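You operate a simulated robot arm through the tools that you are given. There is no shell and no other tool.

Carry out the task below with a simulated two-armed robot. There is one attempt and no reset: what you move stays moved.

## Task
Tape the upright branch of the loom and draw two ties tight.
Fine: wind three turns or more of black tape, but under four, put the roll back on its peg, draw the white and the yellow tie to the green band. The blue tie stays slack.

Only the result counts: the job must be done as asked and must still hold three seconds after the hand-in. Knocking over, shifting, dropping, spilling or breaking anything else fails it.

## Robot
Two 6-joint arms with two-finger grippers on one trunk that stands fixed in place. Base frame: the origin is at the foot of the trunk, x ahead of it, y to its left, z up; the work surface is at about z = 782. Readings come in mm, degrees, newtons and seconds.
The left shoulder is at [30, 178, 988], the right one opposite. With the tool pointing down near the work surface each hand reaches from about 480 to 820 mm from the base axis, measured 20 degrees to its own side. Payload 2.54 kg a hand.
The TCP of each hand is the grasp point between the finger pads, 30 mm short of the fingertips. In the tool frame z runs along the fingers and y along their closing line. The gripper opens to 116 mm. The gripper's body begins 95 mm behind the TCP.
Orientation is that of the tool frame in the base frame, as a unit quaternion [x, y, z, w]. With the fingers straight down and closing along the base's y, the tool's x points along the base's -x, its y along +y and its z along -z.

## Interface
- The arms move only by the tool jog_arm. It takes "left_plan", "right_plan" or both (then of equal length, played together; a hand with none holds still); each is one flat list of numbers, 7 for each row, row after row: the turn, a rotation vector about the base's x, y, z in units of 6 degrees (1.0 is 6 degrees), then the shift along the base's x, y, z in units of 40 mm (1.0 is 40 mm), then the gripper command, from -1 (shut) to 1 (fully open), values between in proportion. In form: [wx, wy, wz, x, y, z, jaw, wx, wy, wz, x, y, z, jaw, ...]. A call has 1 to 20 rows; each row shifts and turns the commanded pose from where the row before left it. A call with a number of a shift or a turn outside -1 to 1 is refused whole. Each row takes 0.2 s and may step no farther than 50 mm and 8.6 degrees from the row before; otherwise, or with a gripper value out of range, the whole call is refused. A pose out of reach is approached as far as the arm can. The call stops where the force on the tool passes 40 N (or 10 N more than at its start, if that is more) or the arm is blocked; 0.2 s more then pass. The fingers move at their own pace (about 153 mm/s each) and stop on an object; they squeeze with about 25 N. The grip force told is the motor's: it shows also when the fingers shut on nothing. Time passes only in rows, and 0.2 s behind the last, so rows that do not move let the fingers close. It gives the time, the measured TCP pose, the force on the tool (base axes), the opening and the grip force at its end, in the units of the frame above (readings bear some noise), with the torque about the TCP (base axes, N m) and any sound that the robot's microphone picked up.
- Cameras (640 x 400 px; columns grow to the right, rows downward): "scene" is now at [45.2, -14.3, 1703.5]; the picture's right is [-0.17, -0.98, 0.00], its down [-0.78, 0.14, -0.61] and it looks along [0.60, -0.11, -0.79] (base axes); focal length 354 px, centre (320, 200). "left" rides on the left gripper at [69, 15, -122] in its tool frame; the picture's right is [-0.21, 0.98, 0.00], its down [-0.83, -0.18, -0.53] and it looks along [-0.52, -0.11, 0.85] (tool axes); focal length 251 px, centre (320, 200). "right" rides on the right gripper at [69, -15, -122] in its tool frame; the picture's right is [0.21, 0.98, 0.00], its down [-0.83, 0.18, -0.53] and it looks along [-0.52, 0.11, 0.85] (tool axes); focal length 251 px, centre (320, 200). There is no depth. A picture from a camera that has moved, and an enlarged one, comes with that camera's place and axes in the base frame and with its lens.
- snapshot(camera): a new picture of that camera. No time passes.
- raise_lower(by): slides the trunk up (or, below 0, down) by that many mm; the arms and the scene camera ride with it, the base frame stays. It gives what a move gives, with no picture.
- pan_tilt(pan, tilt): turns the head with the scene camera to pan (to the left, within 143 degrees either way) and tilt (down, from -29 to 69), counted from straight ahead of the robot. It gives what a move gives.
- close_up(camera, box): a new picture of the part [left, top, right, bottom] of that camera's present view, enlarged. No time passes.
- hand_in(): hands the job in; it is judged then, once.

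Places have to be worked out from the pictures, the camera data and where the tool is seen. Open the grippers and draw the arms clear of the work before you hand the job in, unless the task says otherwise.

The tools are called after ">>>" as name(argument=value, ...) on one line, values as JSON. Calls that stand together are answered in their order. jog_arm: Moves the arms, as the interface text tells. Its arguments: {"type":"object","properties":{"left_plan":{"type":"array","items":{"type":"number"}},"right_plan":{"type":"array","items":{"type":"number"}}},"required":[]} The other tools are called the same way: raise_lower (by) slides the trunk up or down; pan_tilt (pan, tilt) turns the head that bears the scene camera; snapshot (camera) takes a picture; close_up (camera, box) takes an enlarged picture of a part of a camera's view; hand_in () hands the job in.

At the start:

```text
time_s: 0.0
left_tool_pos: [491.4, 96.0, 1061.9]
left_tcp_rot: [0.0, 1.0, 0.0, 0.0]
left_ft_force: [0.6, -1.0, -0.2]
left_torque: [0.0, 0.03, 0.0]
left_grip_width: 115.9
left_finger_force: 0.1
right_tool_pos: [416.3, -268.7, 1160.4]
right_tcp_rot: [0.0, 1.0, 0.0, 0.0]
right_ft_force: [0.1, 0.1, -0.3]
right_torque: [0.01, -0.03, 0.02]
right_grip_width: 116.1
right_finger_force: 0.0
trunk travel left (down, up): [-200.0, 340.0]
head pan, tilt: [-10.1, 52.3]
```

scene: 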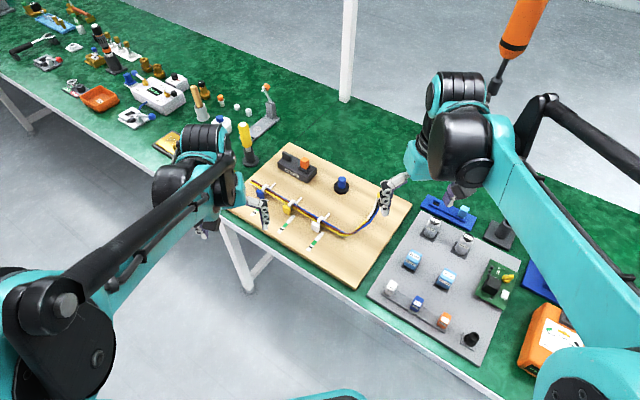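
right: 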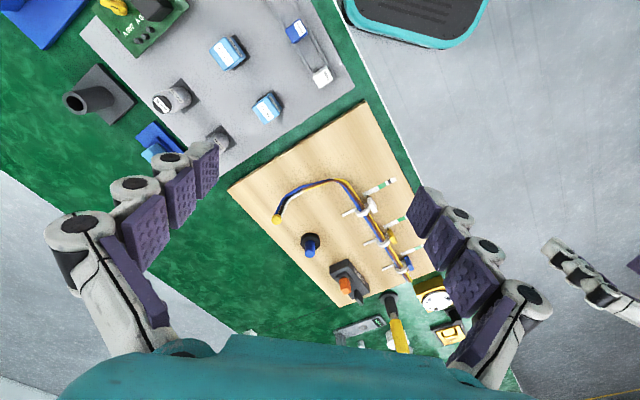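
left: 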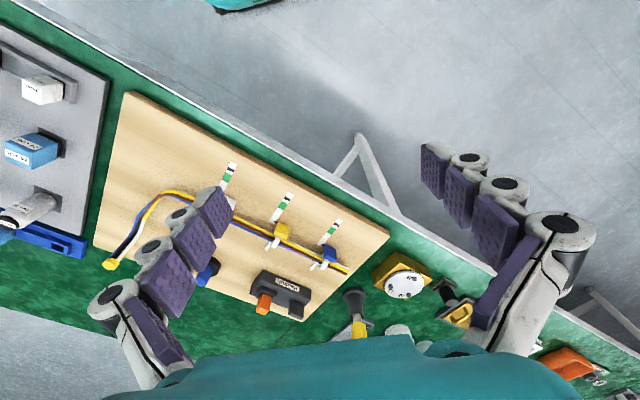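

I see a wooden board with a loom, three ties and a roll of tape on a peg. I take enlarged pictures first to understand the layout.

>>> close_up(camera="scene", box=[230, 130, 420, 290])

>>> close_up(camera="right", box=[220, 100, 460, 310])

>>> close_up(camera="left", box=[90, 90, 400, 330])

```text
2.50 times, centred on (325, 210) of scene
camera zoom: at [45.2, -14.3, 1703.5], right [-0.17, -0.98, 0.0], down [-0.78, 0.14, -0.61], along [0.6, -0.11, -0.79], focal length 884 px, centre (308, 175)
```

zoom: 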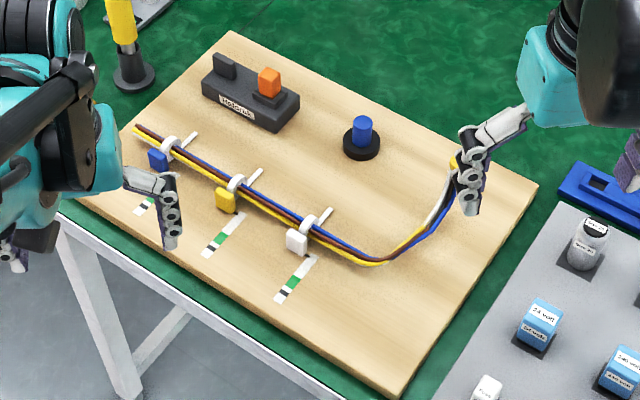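

```text
1.90 times, centred on (340, 205) of right
camera zoom: at [346.9, -284.9, 1281.8], right [-0.21, 0.98, 0.0], down [0.83, 0.18, 0.53], along [0.52, 0.11, -0.85], focal length 479 px, centre (282, 190)
```

zoom: 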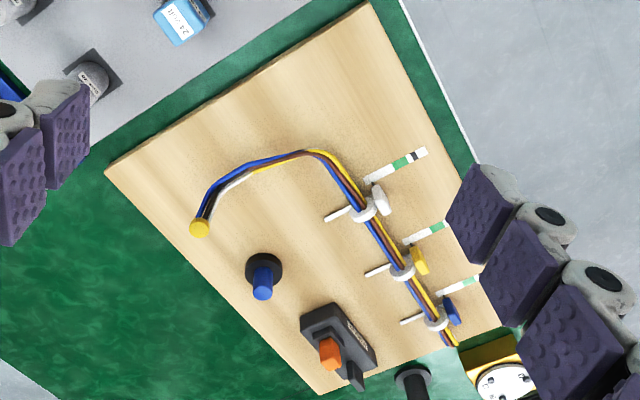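

```text
1.67 times, centred on (245, 210) of left
camera zoom: at [421.9, 111.9, 1184.7], right [0.21, 0.98, 0.0], down [0.83, -0.18, 0.53], along [0.52, -0.11, -0.85], focal length 419 px, centre (445, 183)
```

zoom: 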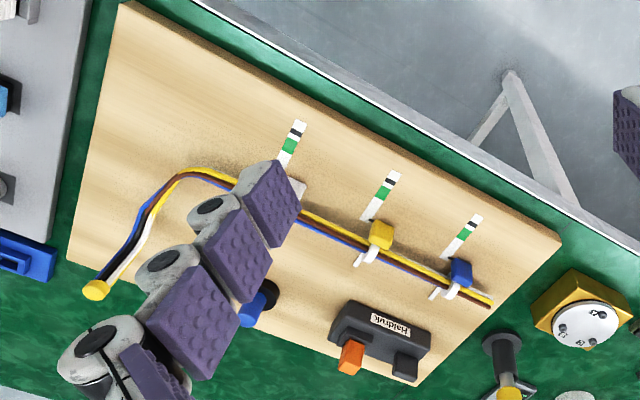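

The right fingers hide the upright branch and the left hand hides part of the ties. I move both hands outward, away from the board, to get a clear view.

>>> jog_arm(left_plan=[0, 0, 0, 0, 1, 0, 1, 0, 0, 0, 0, 1, 0, 1, 0, 0, 0, 0, 1, 0, 1, 0, 0, 0, 0, 1, 0, 1, 0, 0, 0, 0, 1, 0, 1], right_plan=[0, 0, 0, 0, -1, 0, 1, 0, 0, 0, 0, -1, 0, 1, 0, 0, 0, 0, -1, 0, 1, 0, 0, 0, 0, -1, 0, 1, 0, 0, 0, 0, -1, 0, 1])

>>> close_up(camera="scene", box=[230, 130, 420, 290])

>>> close_up(camera="scene", box=[300, 160, 400, 250])

>>> close_up(camera="scene", box=[245, 170, 345, 260])

>>> snapshot(camera="left")

>>> snapshot(camera="right")

```text
time_s: 1.2
left_tool_pos: [489.7, 294.8, 1061.1]
left_tcp_rot: [0.0, 1.0, 0.0, -0.001]
left_ft_force: [0.3, -0.5, 0.1]
left_torque: [-0.01, 0.0, 0.0]
left_grip_width: 116.0
left_finger_force: 0.1
right_tool_pos: [415.0, -468.5, 1157.1]
right_tcp_rot: [0.0, 1.0, 0.0, 0.0]
right_ft_force: [-0.9, 0.4, 0.2]
right_torque: [0.01, -0.01, 0.02]
right_grip_width: 115.8
right_finger_force: 0.0
trunk travel left (down, up): [-200.0, 340.0]
head pan, tilt: [-10.1, 52.3]
```

```text
2.50 times, centred on (325, 210) of scene
camera zoom: at [45.4, -14.6, 1703.5], right [-0.17, -0.98, 0.0], down [-0.78, 0.14, -0.61], along [0.6, -0.11, -0.79], focal length 884 px, centre (308, 175)
```

zoom: 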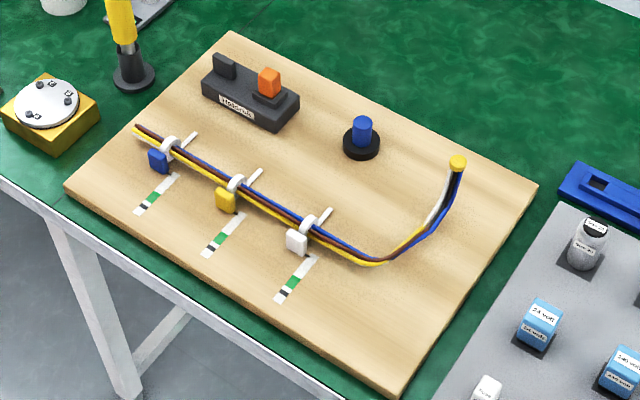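

```text
4.44 times, centred on (350, 205) of scene
camera zoom: at [45.4, -14.6, 1703.5], right [-0.17, -0.98, 0.0], down [-0.78, 0.14, -0.61], along [0.6, -0.11, -0.79], focal length 1572 px, centre (187, 178)
```

zoom: 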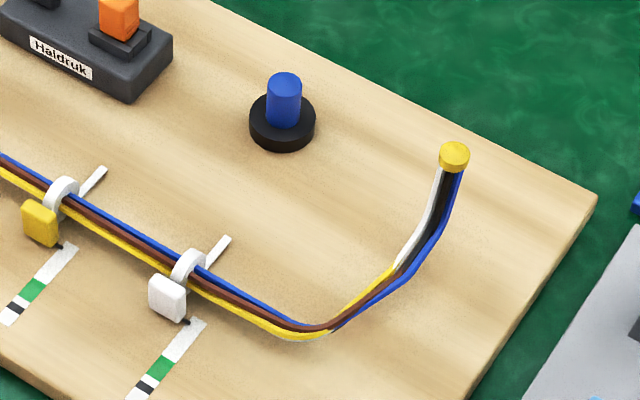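

```text
4.44 times, centred on (295, 215) of scene
camera zoom: at [45.4, -14.6, 1703.5], right [-0.17, -0.98, 0.0], down [-0.78, 0.14, -0.61], along [0.6, -0.11, -0.79], focal length 1572 px, centre (431, 133)
```

zoom: 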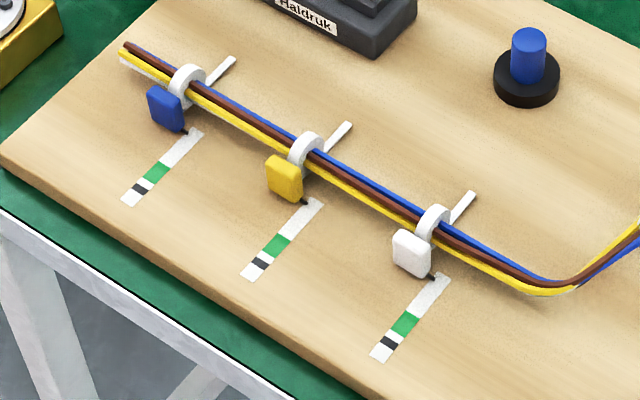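

```text
taken
camera left: at [420.5, 311.5, 1183.8], right [0.22, 0.98, 0.0], down [0.83, -0.18, 0.53], along [0.52, -0.11, -0.85], focal length 251 px, centre (320, 200)
```

left: 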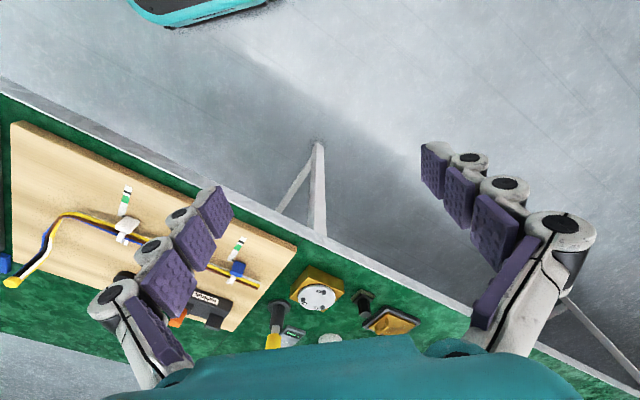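

```text
taken
camera right: at [345.2, -485.7, 1279.2], right [-0.21, 0.98, 0.0], down [0.83, 0.18, 0.53], along [0.52, 0.11, -0.85], focal length 251 px, centre (320, 200)
```

right: 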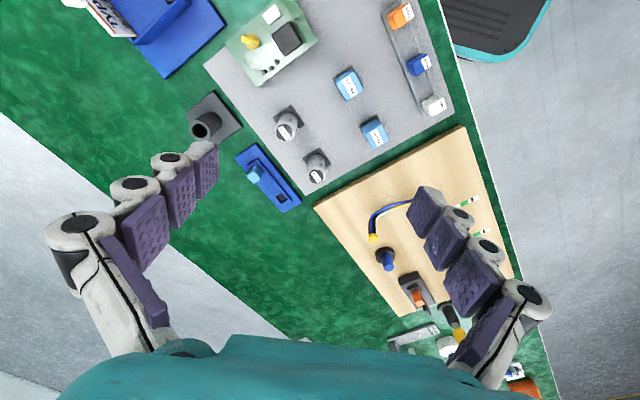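

The ties are now clear: each has a coloured pull tab with a small pointer over a printed scale (white, green, black) on the board, and the tape roll with a blue grip sits on its peg. I bring each wrist camera closer to look at the branch and the ties, well above everything.

>>> jog_arm(left_plan=[0, 0, 0, 0.344, -0.956, -0.384, 1, 0, 0, 0, 0.344, -0.956, -0.384, 1, 0, 0, 0, 0.344, -0.956, -0.384, 1, 0, 0, 0, 0.344, -0.956, -0.384, 1, 0, 0, 0, 0.344, -0.956, -0.384, 1, 0, 0, 0, 0.344, -0.956, -0.384, 1, 0, 0, 0, 0.344, -0.956, -0.384, 1, 0, 0, 0, 0.344, -0.956, -0.384, 1], right_plan=[0, 0, 0, 0.5875, 0.45, -0.71, 1, 0, 0, 0, 0.5875, 0.45, -0.71, 1, 0, 0, 0, 0.5875, 0.45, -0.71, 1, 0, 0, 0, 0.5875, 0.45, -0.71, 1, 0, 0, 0, 0.5875, 0.45, -0.71, 1, 0, 0, 0, 0.5875, 0.45, -0.71, 1, 0, 0, 0, 0.5875, 0.45, -0.71, 1, 0, 0, 0, 0.5875, 0.45, -0.71, 1])

>>> snapshot(camera="left")

>>> snapshot(camera="right")

>>> snapshot(camera="scene")

```text
time_s: 3.0
left_tool_pos: [601.5, -9.5, 938.4]
left_tcp_rot: [0.001, 1.0, 0.0, -0.001]
left_ft_force: [1.7, 0.7, 0.6]
left_torque: [-0.01, 0.02, -0.02]
left_grip_width: 115.9
left_finger_force: 0.0
right_tool_pos: [605.2, -325.4, 931.7]
right_tcp_rot: [0.0, 1.0, 0.001, 0.0]
right_ft_force: [-0.5, 0.1, 0.6]
right_torque: [0.01, 0.03, 0.0]
right_grip_width: 115.9
right_finger_force: 0.1
trunk travel left (down, up): [-200.0, 340.0]
head pan, tilt: [-10.1, 52.3]
```

```text
taken
camera left: at [533.0, 6.8, 1062.5], right [0.21, 0.98, 0.0], down [0.83, -0.18, 0.53], along [0.52, -0.11, -0.85], focal length 251 px, centre (320, 200)
```

left: 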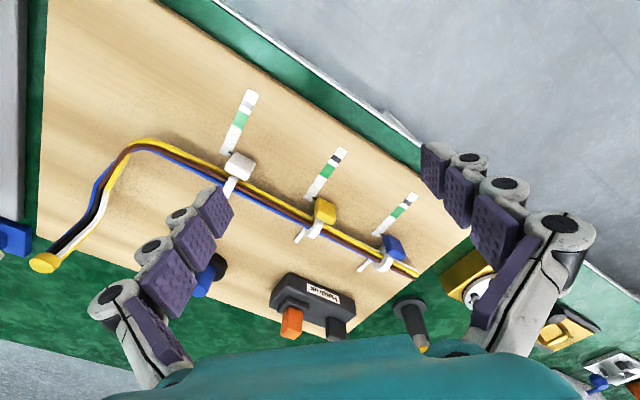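

```text
taken
camera right: at [535.3, -342.0, 1052.6], right [-0.21, 0.98, 0.0], down [0.83, 0.18, 0.53], along [0.52, 0.11, -0.85], focal length 251 px, centre (320, 200)
```

right: 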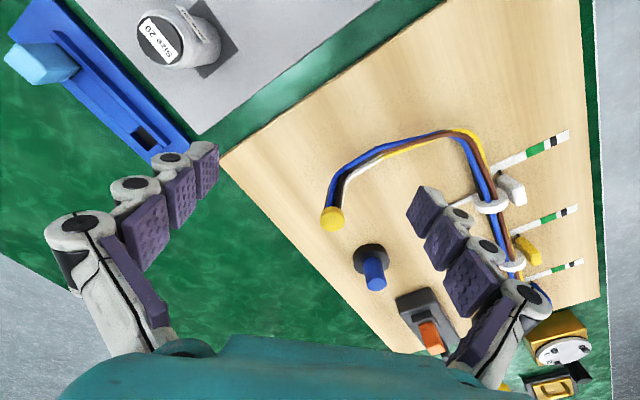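

```text
taken
camera scene: at [47.5, -15.3, 1703.4], right [-0.17, -0.98, 0.0], down [-0.78, 0.14, -0.61], along [0.6, -0.11, -0.79], focal length 354 px, centre (320, 200)
```

scene: 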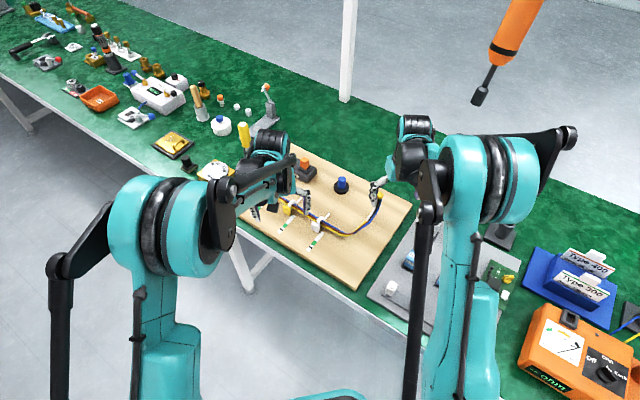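

Both views are useful now. I enlarge the branch, the tape roll, the dark block, and the ties.

>>> close_up(camera="right", box=[300, 110, 460, 210])

>>> close_up(camera="right", box=[310, 190, 470, 370])

>>> close_up(camera="left", box=[210, 80, 430, 280])

>>> close_up(camera="left", box=[260, 180, 440, 350])

```text
4.00 times, centred on (380, 160) of right
camera zoom: at [535.3, -342.0, 1052.6], right [-0.21, 0.98, 0.0], down [0.83, 0.18, 0.53], along [0.52, 0.11, -0.85], focal length 1006 px, centre (80, 360)
```

zoom: 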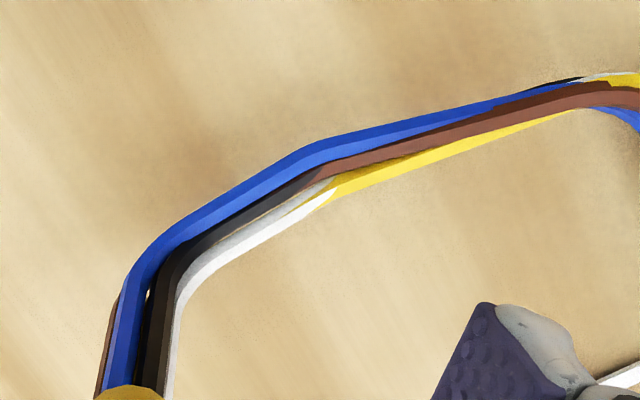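

```text
2.22 times, centred on (390, 280) of right
camera zoom: at [535.3, -342.0, 1052.6], right [-0.21, 0.98, 0.0], down [0.83, 0.18, 0.53], along [0.52, 0.11, -0.85], focal length 559 px, centre (164, 22)
```

zoom: 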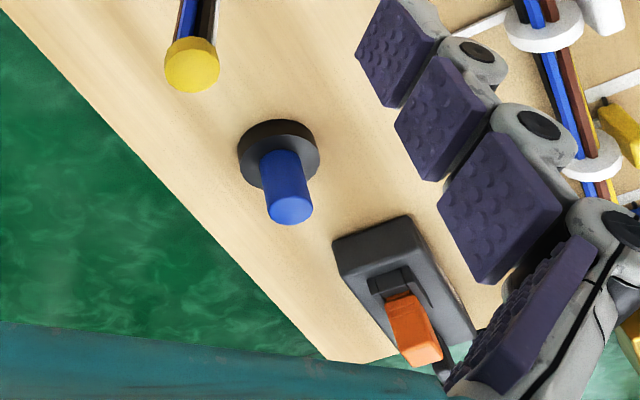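

```text
2.00 times, centred on (320, 180) of left
camera zoom: at [533.0, 6.8, 1062.5], right [0.21, 0.98, 0.0], down [0.83, -0.18, 0.53], along [0.52, -0.11, -0.85], focal length 503 px, centre (320, 240)
```

zoom: 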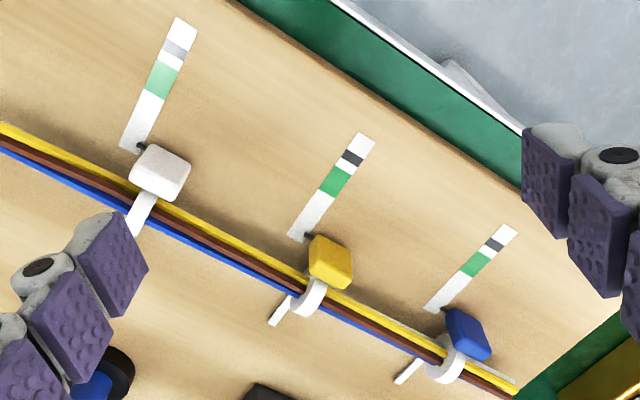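

```text
2.35 times, centred on (350, 265) of left
camera zoom: at [533.0, 6.8, 1062.5], right [0.21, 0.98, 0.0], down [0.83, -0.18, 0.53], along [0.52, -0.11, -0.85], focal length 592 px, centre (249, 47)
```

zoom: 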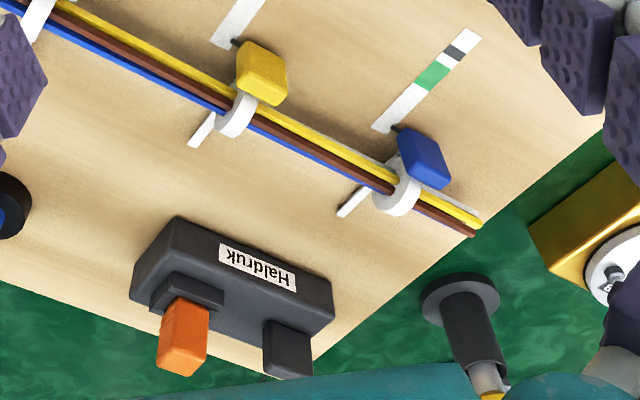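

From two views I put the branch cap at about (658, -305, 882) and the roll's blue grip top at about (776, -217, 839); the white tab is near (630, -105, 803). I take tighter close-ups of the ties and the roll to measure them.

>>> close_up(camera="left", box=[212, 80, 292, 210])

>>> close_up(camera="left", box=[280, 140, 360, 260])

>>> close_up(camera="right", box=[340, 225, 410, 305])

>>> close_up(camera="right", box=[470, 110, 610, 300])

>>> close_up(camera="scene", box=[300, 215, 340, 260])

```text
3.08 times, centred on (252, 145) of left
camera zoom: at [533.0, 6.8, 1062.5], right [0.21, 0.98, 0.0], down [0.83, -0.18, 0.53], along [0.52, -0.11, -0.85], focal length 774 px, centre (529, 369)
```

zoom: 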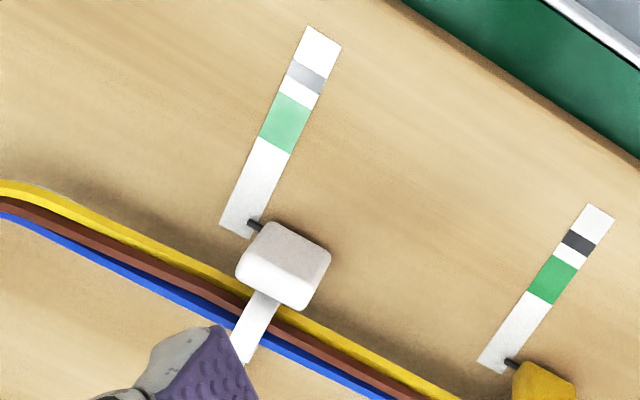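

```text
3.33 times, centred on (320, 200) of left
camera zoom: at [533.0, 6.8, 1062.5], right [0.21, 0.98, 0.0], down [0.83, -0.18, 0.53], along [0.52, -0.11, -0.85], focal length 838 px, centre (320, 200)
```

zoom: 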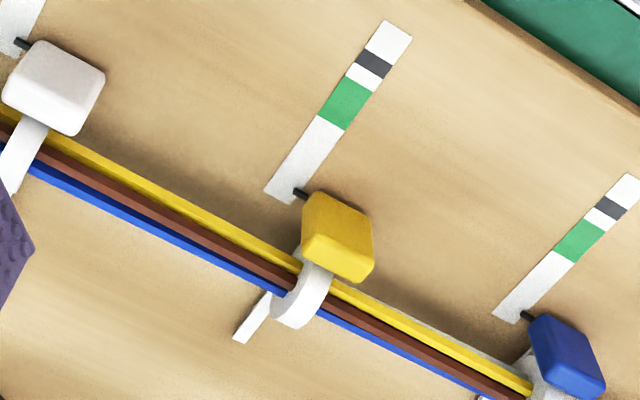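

```text
5.00 times, centred on (375, 265) of right
camera zoom: at [535.3, -342.0, 1052.6], right [-0.21, 0.98, 0.0], down [0.83, 0.18, 0.53], along [0.52, 0.11, -0.85], focal length 1257 px, centre (45, -125)
```

zoom: 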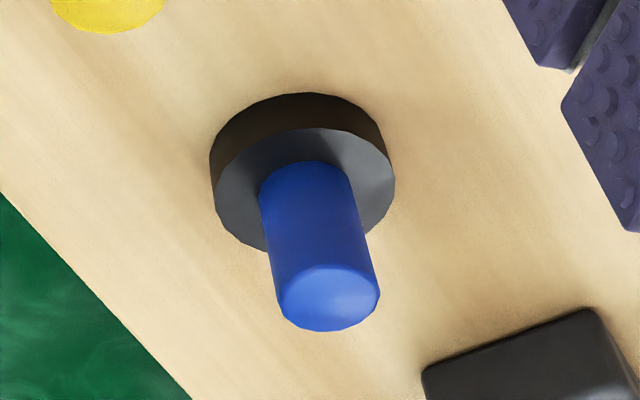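

```text
2.11 times, centred on (540, 205) of right
camera zoom: at [535.3, -342.0, 1052.6], right [-0.21, 0.98, 0.0], down [0.83, 0.18, 0.53], along [0.52, 0.11, -0.85], focal length 529 px, centre (-143, 190)
```

zoom: 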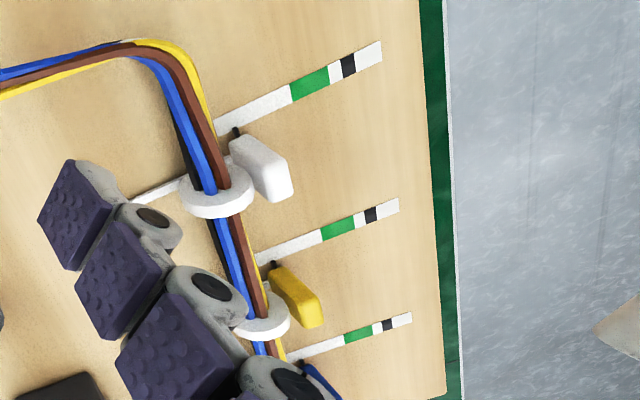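

```text
8.89 times, centred on (320, 238) of scene
camera zoom: at [47.5, -15.3, 1703.4], right [-0.17, -0.98, 0.0], down [-0.78, 0.14, -0.61], along [0.6, -0.11, -0.79], focal length 3144 px, centre (320, -133)
```

zoom: 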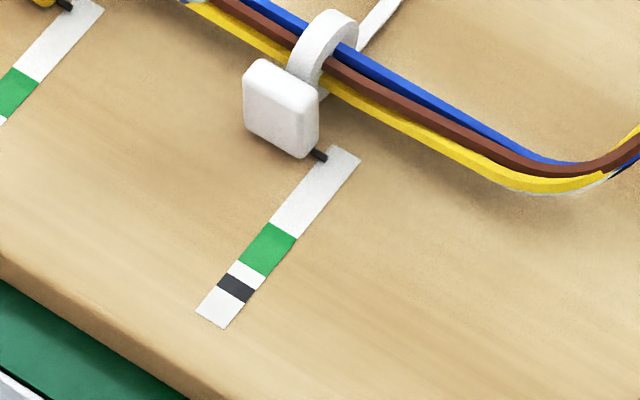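

The roll is a black disc (about 50 mm across) with a blue grip of about 26 mm on top, ending at z ≈ 838. I withdraw the left hand and bring the right hand above the roll, keeping the fingers well above the branch cap.

>>> jog_arm(left_plan=[0, 0, 0, -0.405, 0.795, 0.41, 1, 0, 0, 0, -0.405, 0.795, 0.41, 1, 0, 0, 0, -0.405, 0.795, 0.41, 1, 0, 0, 0, -0.405, 0.795, 0.41, 1, 0, 0, 0, -0.405, 0.795, 0.41, 1, 0, 0, 0, 0, 0, 0, 1], right_plan=[0, 0, 0, 0, 0, 0.9, 1, 0, 0, 0, 0.855, 0.54, -0.15, 0.6, 0, 0, 0, 0.855, 0.54, -0.15, 0.4, 0, 0, 0, 0.855, 0.54, -0.15, 0.2, 0, 0, 0, 0.855, 0.54, -0.15, 0.2, 0, 0, 0, 0.855, 0.54, -0.15, 0.2])

>>> snapshot(camera="right")

>>> close_up(camera="scene", box=[290, 130, 410, 250])

```text
time_s: 4.4
left_tool_pos: [518.0, 150.0, 1018.2]
left_tcp_rot: [-0.001, 1.0, 0.0, -0.001]
left_ft_force: [0.5, 0.5, -0.8]
left_torque: [0.02, 0.05, -0.01]
left_grip_width: 116.0
left_finger_force: 0.0
right_tool_pos: [775.5, -217.8, 933.0]
right_tcp_rot: [0.0, 1.0, 0.0, -0.001]
right_ft_force: [0.0, 0.3, -1.0]
right_torque: [-0.03, 0.06, 0.02]
right_grip_width: 69.7
right_finger_force: 0.1
trunk travel left (down, up): [-200.0, 340.0]
head pan, tilt: [-10.1, 52.3]
```

```text
taken
camera right: at [706.7, -232.4, 1053.9], right [-0.21, 0.98, 0.0], down [0.83, 0.18, 0.53], along [0.52, 0.11, -0.85], focal length 251 px, centre (320, 200)
```

right: 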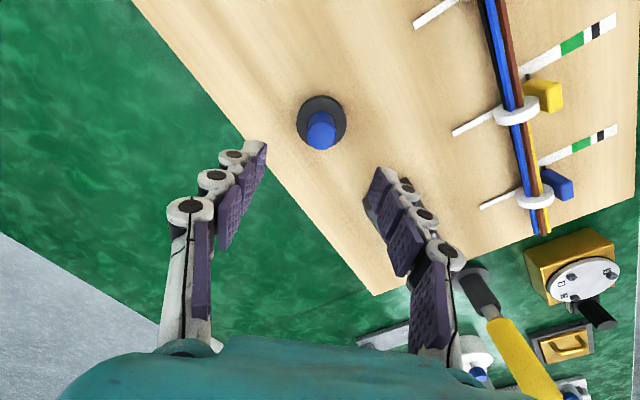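

```text
3.33 times, centred on (350, 190) of scene
camera zoom: at [48.0, -14.5, 1703.4], right [-0.17, -0.98, 0.0], down [-0.78, 0.14, -0.61], along [0.6, -0.11, -0.79], focal length 1179 px, centre (220, 233)
```

zoom: 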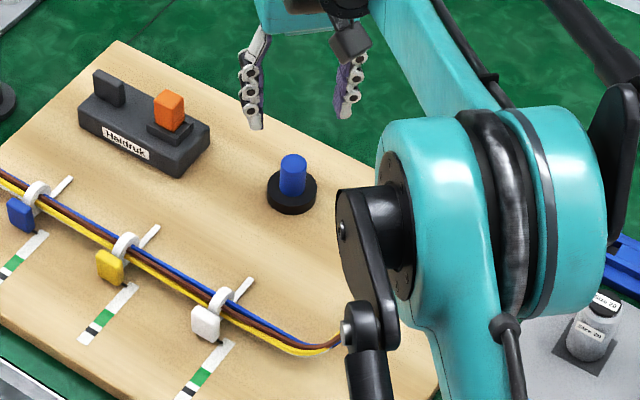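

The right hand is centred over the roll: the ray to the grip's top gives (774.5, -217) against the TCP (775.5, -217.8). I go straight down to TCP z ≈ 838 (fingertips just above the disc), then close.

>>> jog_arm(right_plan=[0, 0, 0, 0, 0.01, -0.8, 0.2, 0, 0, 0, 0, 0, -0.8, 0.2, 0, 0, 0, 0, 0, -0.5, 0.2, 0, 0, 0, 0, 0, -0.25, 0.2, 0, 0, 0, 0, 0, 0, 0.2])

>>> snapshot(camera="right")

>>> close_up(camera="scene", box=[290, 130, 410, 250])

```text
time_s: 5.6
left_tool_pos: [516.9, 151.5, 1020.0]
left_tcp_rot: [0.0, 1.0, 0.0, 0.0]
left_ft_force: [-0.1, -0.9, -0.9]
left_torque: [0.01, 0.02, 0.03]
left_grip_width: 115.9
left_finger_force: 0.1
right_tool_pos: [775.2, -217.1, 844.7]
right_tcp_rot: [0.0, 1.0, 0.0, 0.0]
right_ft_force: [0.0, -0.3, 1.0]
right_torque: [-0.01, -0.01, -0.06]
right_grip_width: 69.6
right_finger_force: 0.0
trunk travel left (down, up): [-200.0, 340.0]
head pan, tilt: [-10.1, 52.3]
```

```text
taken
camera right: at [705.1, -232.4, 966.2], right [-0.21, 0.98, 0.0], down [0.83, 0.18, 0.53], along [0.52, 0.11, -0.85], focal length 251 px, centre (320, 200)
```

right: 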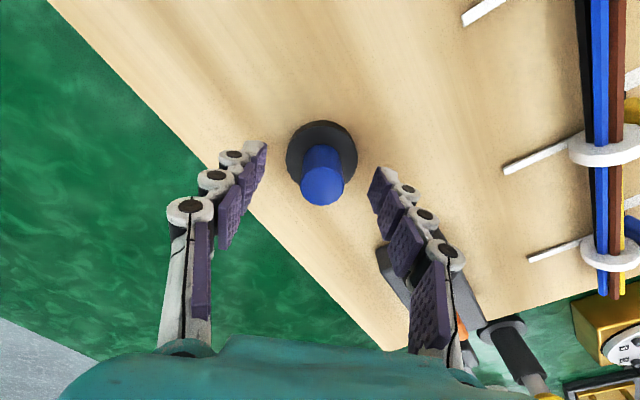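

```text
3.33 times, centred on (350, 190) of scene
camera zoom: at [45.4, -14.2, 1703.6], right [-0.17, -0.98, 0.0], down [-0.78, 0.14, -0.61], along [0.6, -0.11, -0.79], focal length 1179 px, centre (220, 233)
```

zoom: 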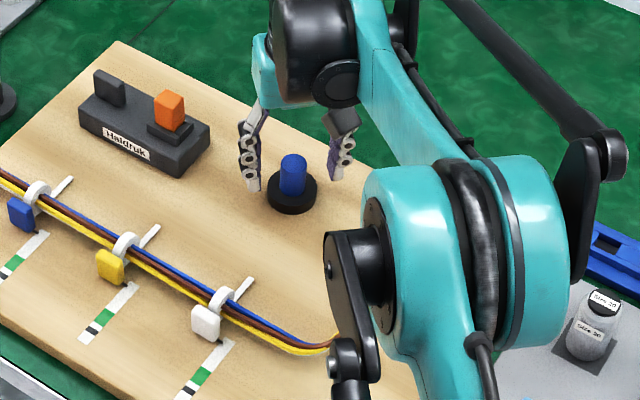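

The grip is centred between the fingers with the tips slightly above the disc. I lower 5 mm more and close on the blue grip.

>>> jog_arm(right_plan=[0, 0, 0, 0, 0, -0.12, 0.2, 0, 0, 0, 0, 0, 0, -1, 0, 0, 0, 0, 0, 0, -1, 0, 0, 0, 0, 0, 0, -1])

>>> snapshot(camera="right")

```text
time_s: 6.6
left_tool_pos: [515.8, 150.0, 1018.7]
left_tcp_rot: [0.0, 1.0, 0.0, 0.0]
left_ft_force: [0.9, 0.8, -0.7]
left_torque: [-0.01, 0.03, -0.01]
left_grip_width: 116.2
left_finger_force: 0.1
right_tool_pos: [774.6, -216.9, 839.7]
right_tcp_rot: [0.001, 1.0, 0.0, 0.0]
right_ft_force: [0.0, -0.1, -0.6]
right_torque: [0.0, 0.03, 0.01]
right_grip_width: 24.1
right_finger_force: 24.6
trunk travel left (down, up): [-200.0, 340.0]
head pan, tilt: [-10.1, 52.3]
```

```text
taken
camera right: at [705.6, -232.4, 961.4], right [-0.21, 0.98, 0.0], down [0.83, 0.18, 0.53], along [0.52, 0.11, -0.85], focal length 251 px, centre (320, 200)
```

right: 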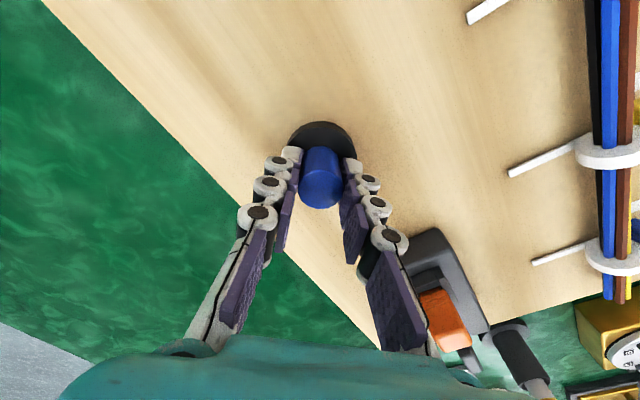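

The fingers hold the grip at 24 mm with 25 N. I lift a small amount first to see whether the roll comes off freely.

>>> jog_arm(right_plan=[0, 0, 0, 0, 0, 0.15, -1, 0, 0, 0, 0, 0, 0.15, -1])

>>> snapshot(camera="right")

>>> close_up(camera="scene", box=[290, 150, 390, 220])

```text
time_s: 7.2
left_tool_pos: [516.2, 150.5, 1019.2]
left_tcp_rot: [0.0, 1.0, 0.0, 0.0]
left_ft_force: [0.2, -0.7, 0.3]
left_torque: [0.0, 0.0, 0.03]
left_grip_width: 115.7
left_finger_force: 0.0
right_tool_pos: [775.6, -216.6, 851.1]
right_tcp_rot: [0.0, 1.0, 0.0, 0.0]
right_ft_force: [-0.8, -0.4, -0.1]
right_torque: [-0.02, 0.02, 0.01]
right_grip_width: 24.1
right_finger_force: 25.0
trunk travel left (down, up): [-200.0, 340.0]
head pan, tilt: [-10.1, 52.3]
```

```text
taken
camera right: at [706.3, -231.6, 973.3], right [-0.21, 0.98, 0.0], down [0.83, 0.18, 0.53], along [0.52, 0.11, -0.85], focal length 251 px, centre (320, 200)
```

right: 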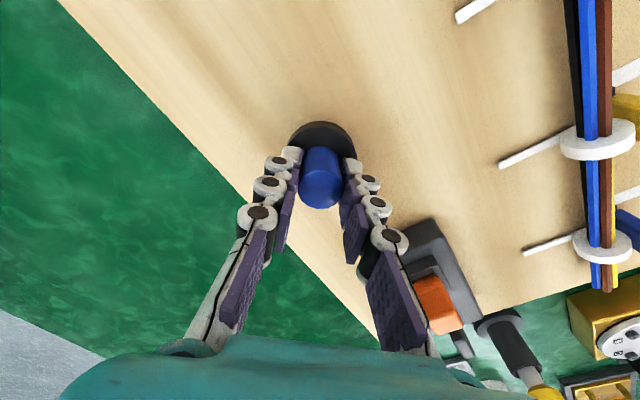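

```text
5.71 times, centred on (340, 185) of scene
camera zoom: at [45.4, -14.2, 1703.5], right [-0.17, -0.98, 0.0], down [-0.78, 0.14, -0.61], along [0.6, -0.11, -0.79], focal length 2021 px, centre (206, 286)
```

zoom: 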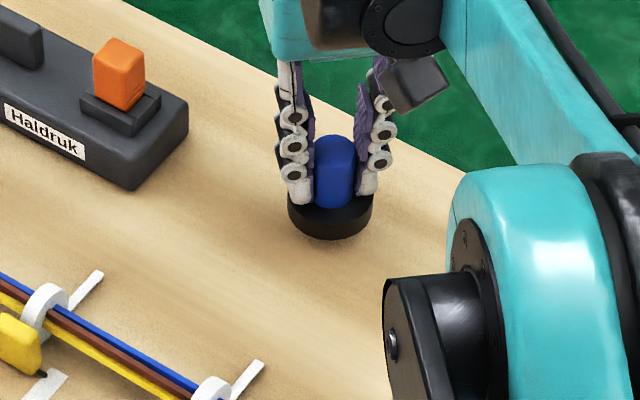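

The roll, black disc and blue grip together, rises freely with the hand. I lift it another 64 mm and look for the peg beneath.

>>> jog_arm(right_plan=[0, 0, 0, 0, 0, 0.4, -1, 0, 0, 0, 0, 0, 0.6, -1, 0, 0, 0, 0, 0, 0.6, -1, 0, 0, 0, 0, 0, 0, -1])

>>> snapshot(camera="right")

>>> close_up(camera="scene", box=[290, 130, 410, 250])

```text
time_s: 8.2
left_tool_pos: [516.2, 151.5, 1019.1]
left_tcp_rot: [0.0, 1.0, 0.001, 0.0]
left_ft_force: [0.0, -0.6, 0.4]
left_torque: [0.04, 0.0, 0.0]
left_grip_width: 116.2
left_finger_force: 0.1
right_tool_pos: [776.1, -218.9, 913.3]
right_tcp_rot: [0.0, 1.0, 0.0, 0.0]
right_ft_force: [0.2, 0.5, -0.1]
right_torque: [0.01, -0.01, 0.03]
right_grip_width: 24.0
right_finger_force: 25.5
trunk travel left (down, up): [-200.0, 340.0]
head pan, tilt: [-10.1, 52.3]
```

```text
taken
camera right: at [706.9, -234.1, 1035.9], right [-0.21, 0.98, 0.0], down [0.83, 0.18, 0.53], along [0.52, 0.11, -0.85], focal length 251 px, centre (320, 200)
```

right: 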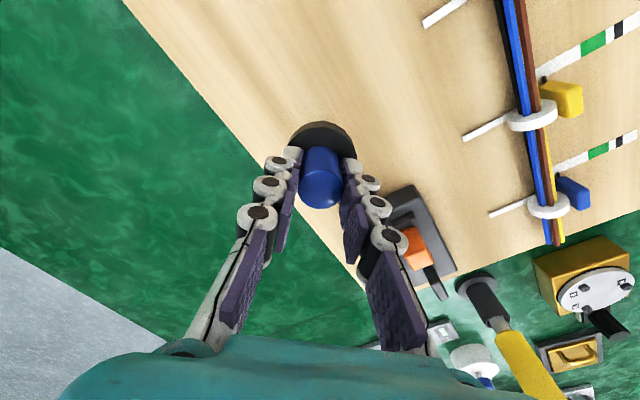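

```text
3.33 times, centred on (350, 190) of scene
camera zoom: at [45.9, -14.5, 1703.5], right [-0.17, -0.98, 0.0], down [-0.78, 0.14, -0.61], along [0.6, -0.11, -0.79], focal length 1179 px, centre (220, 233)
```

zoom: 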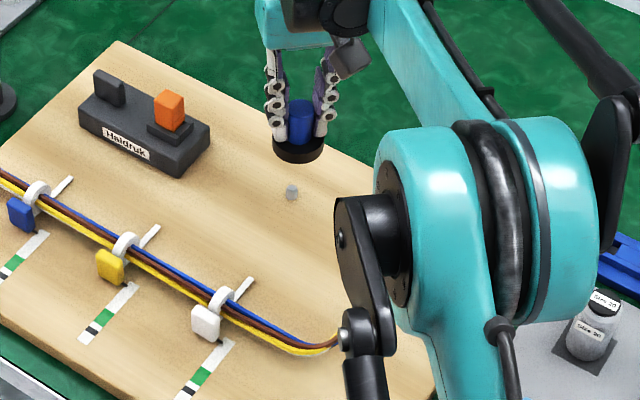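

The bare peg, a short grey stub, is visible at about (773, -217), and the roll is held firmly. I approach the branch radially to about 55 mm from its axis, with the disc at roughly z = 848.

>>> jog_arm(right_plan=[0, 0, 0, -0.617, -0.446, -0.168, -1, 0, 0, 0, -0.617, -0.446, -0.168, -1, 0, 0, 0, -0.617, -0.446, -0.168, -1, 0, 0, 0, 0, 0, 0, -1])

>>> snapshot(camera="right")

>>> snapshot(camera="scene")

>>> snapshot(camera="left")

```text
time_s: 9.2
left_tool_pos: [516.5, 150.0, 1019.3]
left_tcp_rot: [0.001, 1.0, 0.0, 0.0]
left_ft_force: [0.6, -0.3, -0.3]
left_torque: [-0.02, -0.01, 0.0]
left_grip_width: 116.0
left_finger_force: 0.0
right_tool_pos: [699.7, -271.2, 898.1]
right_tcp_rot: [0.0, 1.0, 0.0, 0.0]
right_ft_force: [0.7, 0.4, -1.2]
right_torque: [-0.02, 0.02, 0.01]
right_grip_width: 24.0
right_finger_force: 24.7
trunk travel left (down, up): [-200.0, 340.0]
head pan, tilt: [-10.1, 52.3]
```

```text
taken
camera right: at [630.4, -286.7, 1018.8], right [-0.21, 0.98, 0.0], down [0.83, 0.18, 0.53], along [0.52, 0.11, -0.85], focal length 251 px, centre (320, 200)
```

right: 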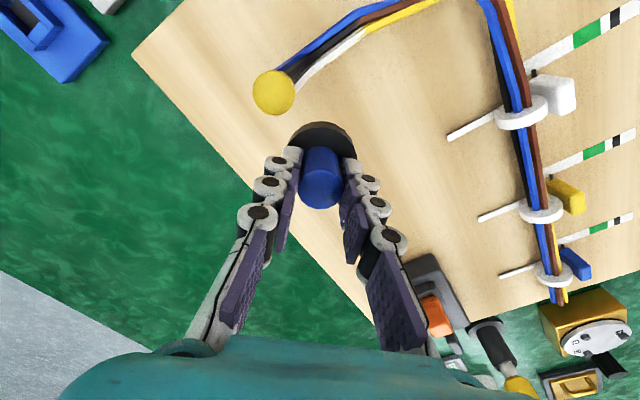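

```text
taken
camera scene: at [46.1, -13.9, 1703.5], right [-0.17, -0.98, 0.0], down [-0.78, 0.14, -0.61], along [0.6, -0.11, -0.79], focal length 354 px, centre (320, 200)
```

scene: 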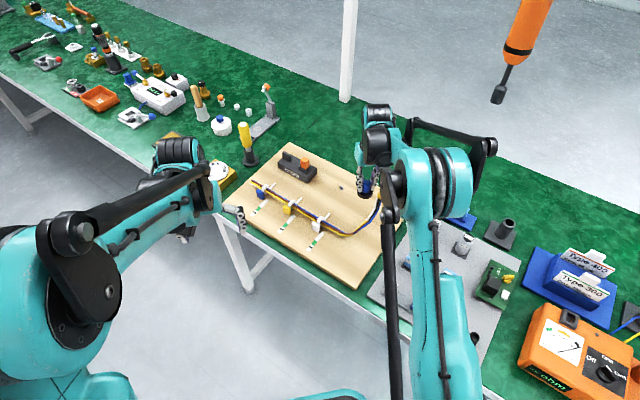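

```text
taken
camera left: at [447.8, 167.0, 1142.1], right [0.21, 0.98, 0.0], down [0.83, -0.18, 0.53], along [0.52, -0.11, -0.85], focal length 251 px, centre (320, 200)
```

left: 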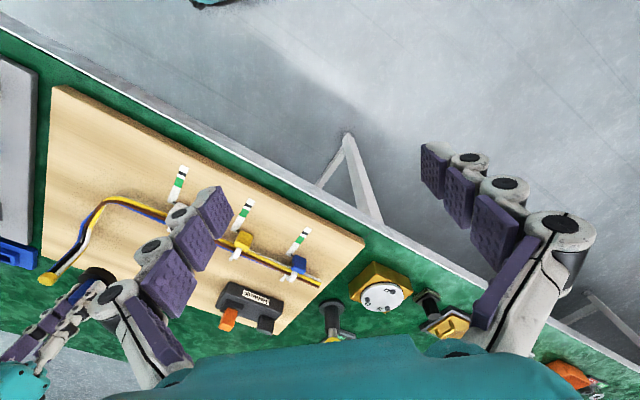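

The cap is at about (657, -305) seen from this side, consistent with before, and the roll is beside the upright part. I swing the first quarter turn around the branch at 54 mm radius and then look for tape.

>>> jog_arm(right_plan=[0, 0, 0, 0, 0, -0.12, -1, 0, 0, 0, -0.565, 0.411, 0, -1, 0, 0, 0, -0.695, 0.073, 0, -1, 0, 0, 0, -0.638, -0.284, 0, -1, 0, 0, 0, 0, 0, 0, -1])

>>> snapshot(camera="right")

>>> close_up(camera="scene", box=[300, 140, 420, 260])

>>> close_up(camera="left", box=[10, 180, 170, 340])

```text
time_s: 10.4
left_tool_pos: [516.2, 150.9, 1019.4]
left_tcp_rot: [0.0, 1.0, 0.0, 0.001]
left_ft_force: [-0.2, -0.6, -1.0]
left_torque: [-0.02, 0.05, -0.02]
left_grip_width: 116.1
left_finger_force: 0.0
right_tool_pos: [624.8, -261.6, 892.7]
right_tcp_rot: [0.0, 1.0, -0.001, 0.0]
right_ft_force: [1.2, 0.0, -1.2]
right_torque: [-0.03, -0.01, -0.05]
right_grip_width: 24.1
right_finger_force: 25.2
trunk travel left (down, up): [-200.0, 340.0]
head pan, tilt: [-10.1, 52.3]
```

```text
taken
camera right: at [555.0, -277.1, 1013.8], right [-0.21, 0.98, 0.0], down [0.83, 0.18, 0.53], along [0.52, 0.11, -0.85], focal length 251 px, centre (320, 200)
```

right: 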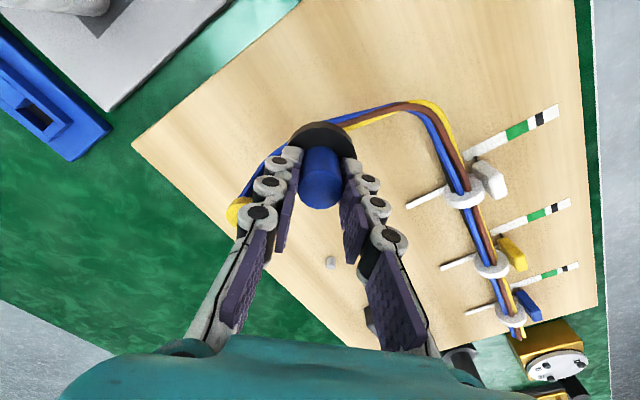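

```text
3.33 times, centred on (360, 200) of scene
camera zoom: at [46.3, -14.1, 1703.5], right [-0.17, -0.98, 0.0], down [-0.78, 0.14, -0.61], along [0.6, -0.11, -0.79], focal length 1179 px, centre (187, 200)
```

zoom: 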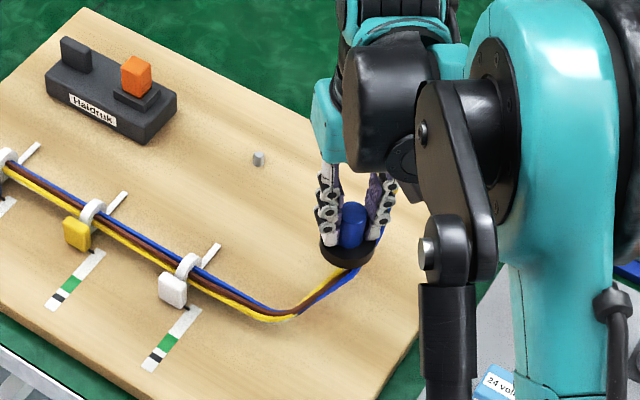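

```text
2.50 times, centred on (90, 260) of left
camera zoom: at [447.8, 166.8, 1142.0], right [0.21, 0.98, 0.0], down [0.83, -0.18, 0.53], along [0.52, -0.11, -0.85], focal length 629 px, centre (895, 50)
```

zoom: 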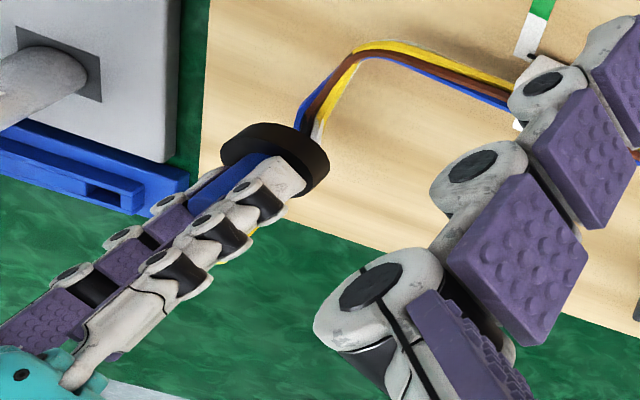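

The branch is hidden behind the roll from here. I continue the arc by another half turn so that the branch is visible from the left side.

>>> jog_arm(right_plan=[0, 0, 0, -0.411, -0.565, 0, -1, 0, 0, 0, -0.073, -0.695, 0, -1, 0, 0, 0, 0.284, -0.638, 0, -1, 0, 0, 0, 0.565, -0.411, 0, -1, 0, 0, 0, 0.695, -0.073, 0, -1, 0, 0, 0, 0, 0, 0, -1])

>>> snapshot(camera="right")

>>> close_up(camera="scene", box=[300, 140, 420, 260])

>>> close_up(camera="left", box=[10, 180, 170, 340])

```text
time_s: 11.8
left_tool_pos: [516.7, 150.8, 1018.6]
left_tcp_rot: [0.001, 1.0, 0.0, 0.0]
left_ft_force: [0.1, 0.4, 0.5]
left_torque: [0.03, -0.06, 0.0]
left_grip_width: 115.9
left_finger_force: 0.1
right_tool_pos: [668.9, -357.3, 889.6]
right_tcp_rot: [0.0, 1.0, 0.0, 0.0]
right_ft_force: [-0.2, 0.6, -0.8]
right_torque: [-0.04, 0.03, -0.01]
right_grip_width: 23.7
right_finger_force: 24.9
trunk travel left (down, up): [-200.0, 340.0]
head pan, tilt: [-10.1, 52.3]
```

```text
taken
camera right: at [599.4, -374.0, 1011.9], right [-0.21, 0.98, 0.0], down [0.83, 0.18, 0.53], along [0.52, 0.11, -0.85], focal length 251 px, centre (320, 200)
```

right: 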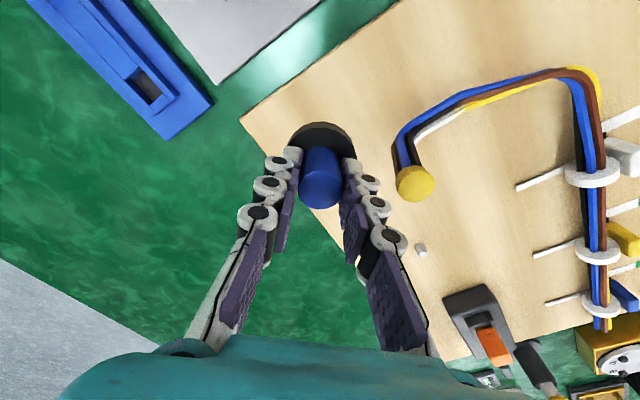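

```text
3.33 times, centred on (360, 200) of scene
camera zoom: at [44.7, -14.4, 1703.6], right [-0.17, -0.98, 0.0], down [-0.78, 0.14, -0.61], along [0.6, -0.11, -0.79], focal length 1179 px, centre (187, 200)
```

zoom: 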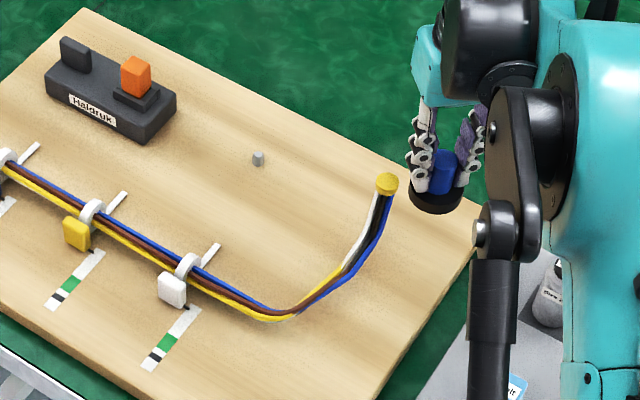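

```text
2.50 times, centred on (90, 260) of left
camera zoom: at [446.8, 166.5, 1142.5], right [0.21, 0.98, 0.0], down [0.83, -0.18, 0.53], along [0.52, -0.11, -0.85], focal length 629 px, centre (895, 50)
```

zoom: 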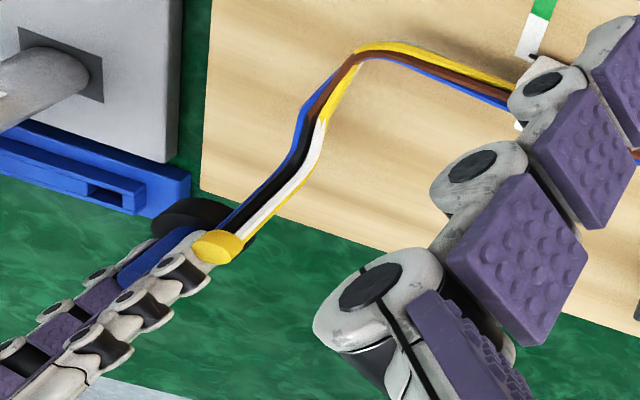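

After 240° no tape is visible on the branch yet. I complete the full turn (plus a little) at the same radius and then check whether anything has registered.

>>> jog_arm(right_plan=[0, 0, 0, 0.638, 0.284, 0, -1, 0, 0, 0, 0.411, 0.565, 0, -1, 0, 0, 0, 0.073, 0.695, 0, -1, 0, 0, 0, -0.284, 0.638, 0, -1, 0, 0, 0, -0.565, 0.411, 0, -1, 0, 0, 0, 0, 0, 0, -1])

>>> snapshot(camera="right")

>>> close_up(camera="right", box=[170, 80, 350, 210])

>>> close_up(camera="scene", box=[300, 140, 420, 260])

>>> close_up(camera="left", box=[10, 180, 170, 340])

```text
time_s: 13.2
left_tool_pos: [516.4, 150.0, 1018.9]
left_tcp_rot: [0.0, 1.0, 0.0, -0.001]
left_ft_force: [-0.3, 0.1, -0.6]
left_torque: [0.01, 0.01, -0.05]
left_grip_width: 116.0
left_finger_force: 0.1
right_tool_pos: [679.8, -252.5, 891.6]
right_tcp_rot: [0.001, 1.0, 0.0, 0.0]
right_ft_force: [-0.6, -0.5, -0.1]
right_torque: [0.02, 0.02, 0.01]
right_grip_width: 23.9
right_finger_force: 25.2
trunk travel left (down, up): [-200.0, 340.0]
head pan, tilt: [-10.1, 52.3]
```

```text
taken
camera right: at [610.2, -267.5, 1013.4], right [-0.21, 0.98, 0.0], down [0.83, 0.18, 0.53], along [0.52, 0.11, -0.85], focal length 251 px, centre (320, 200)
```

right: 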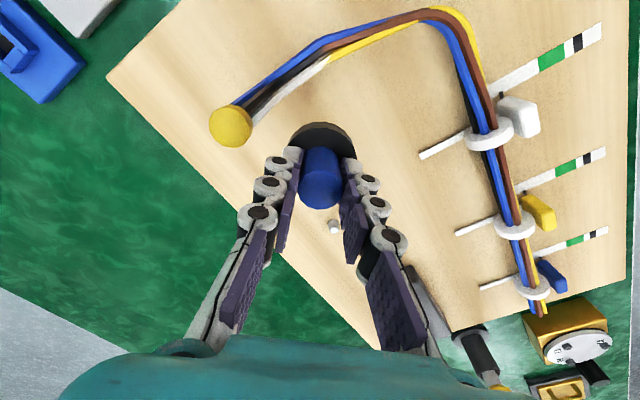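

```text
3.08 times, centred on (260, 145) of right
camera zoom: at [610.2, -267.5, 1013.4], right [-0.21, 0.98, 0.0], down [0.83, 0.18, 0.53], along [0.52, 0.11, -0.85], focal length 774 px, centre (505, 369)
```

zoom: 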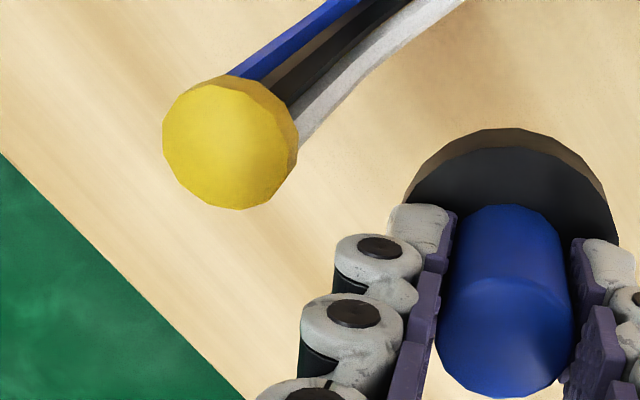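

```text
3.33 times, centred on (360, 200) of scene
camera zoom: at [46.1, -14.8, 1703.5], right [-0.17, -0.98, 0.0], down [-0.78, 0.14, -0.61], along [0.6, -0.11, -0.79], focal length 1179 px, centre (187, 200)
```

zoom: 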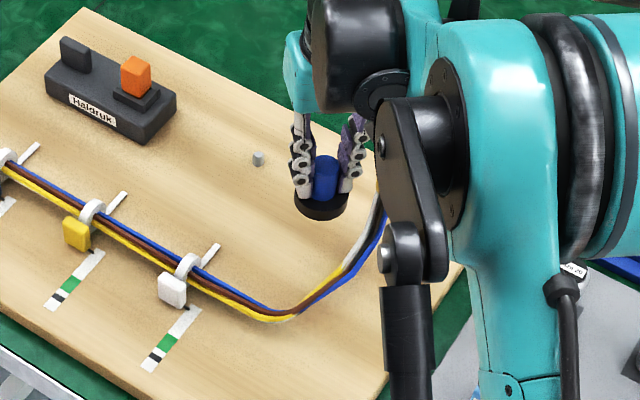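

```text
2.50 times, centred on (90, 260) of left
camera zoom: at [447.7, 166.3, 1142.2], right [0.21, 0.98, 0.0], down [0.83, -0.18, 0.53], along [0.52, -0.11, -0.85], focal length 629 px, centre (895, 50)
```

zoom: 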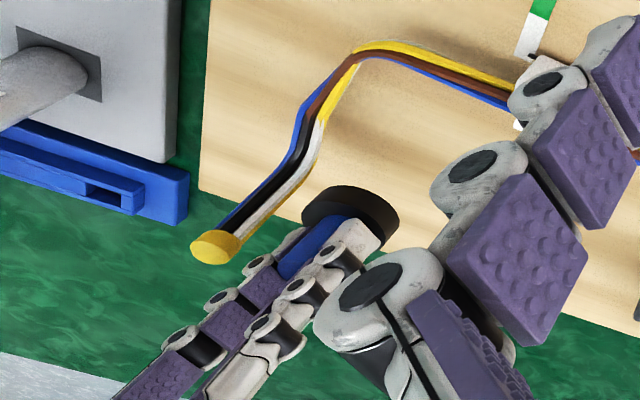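

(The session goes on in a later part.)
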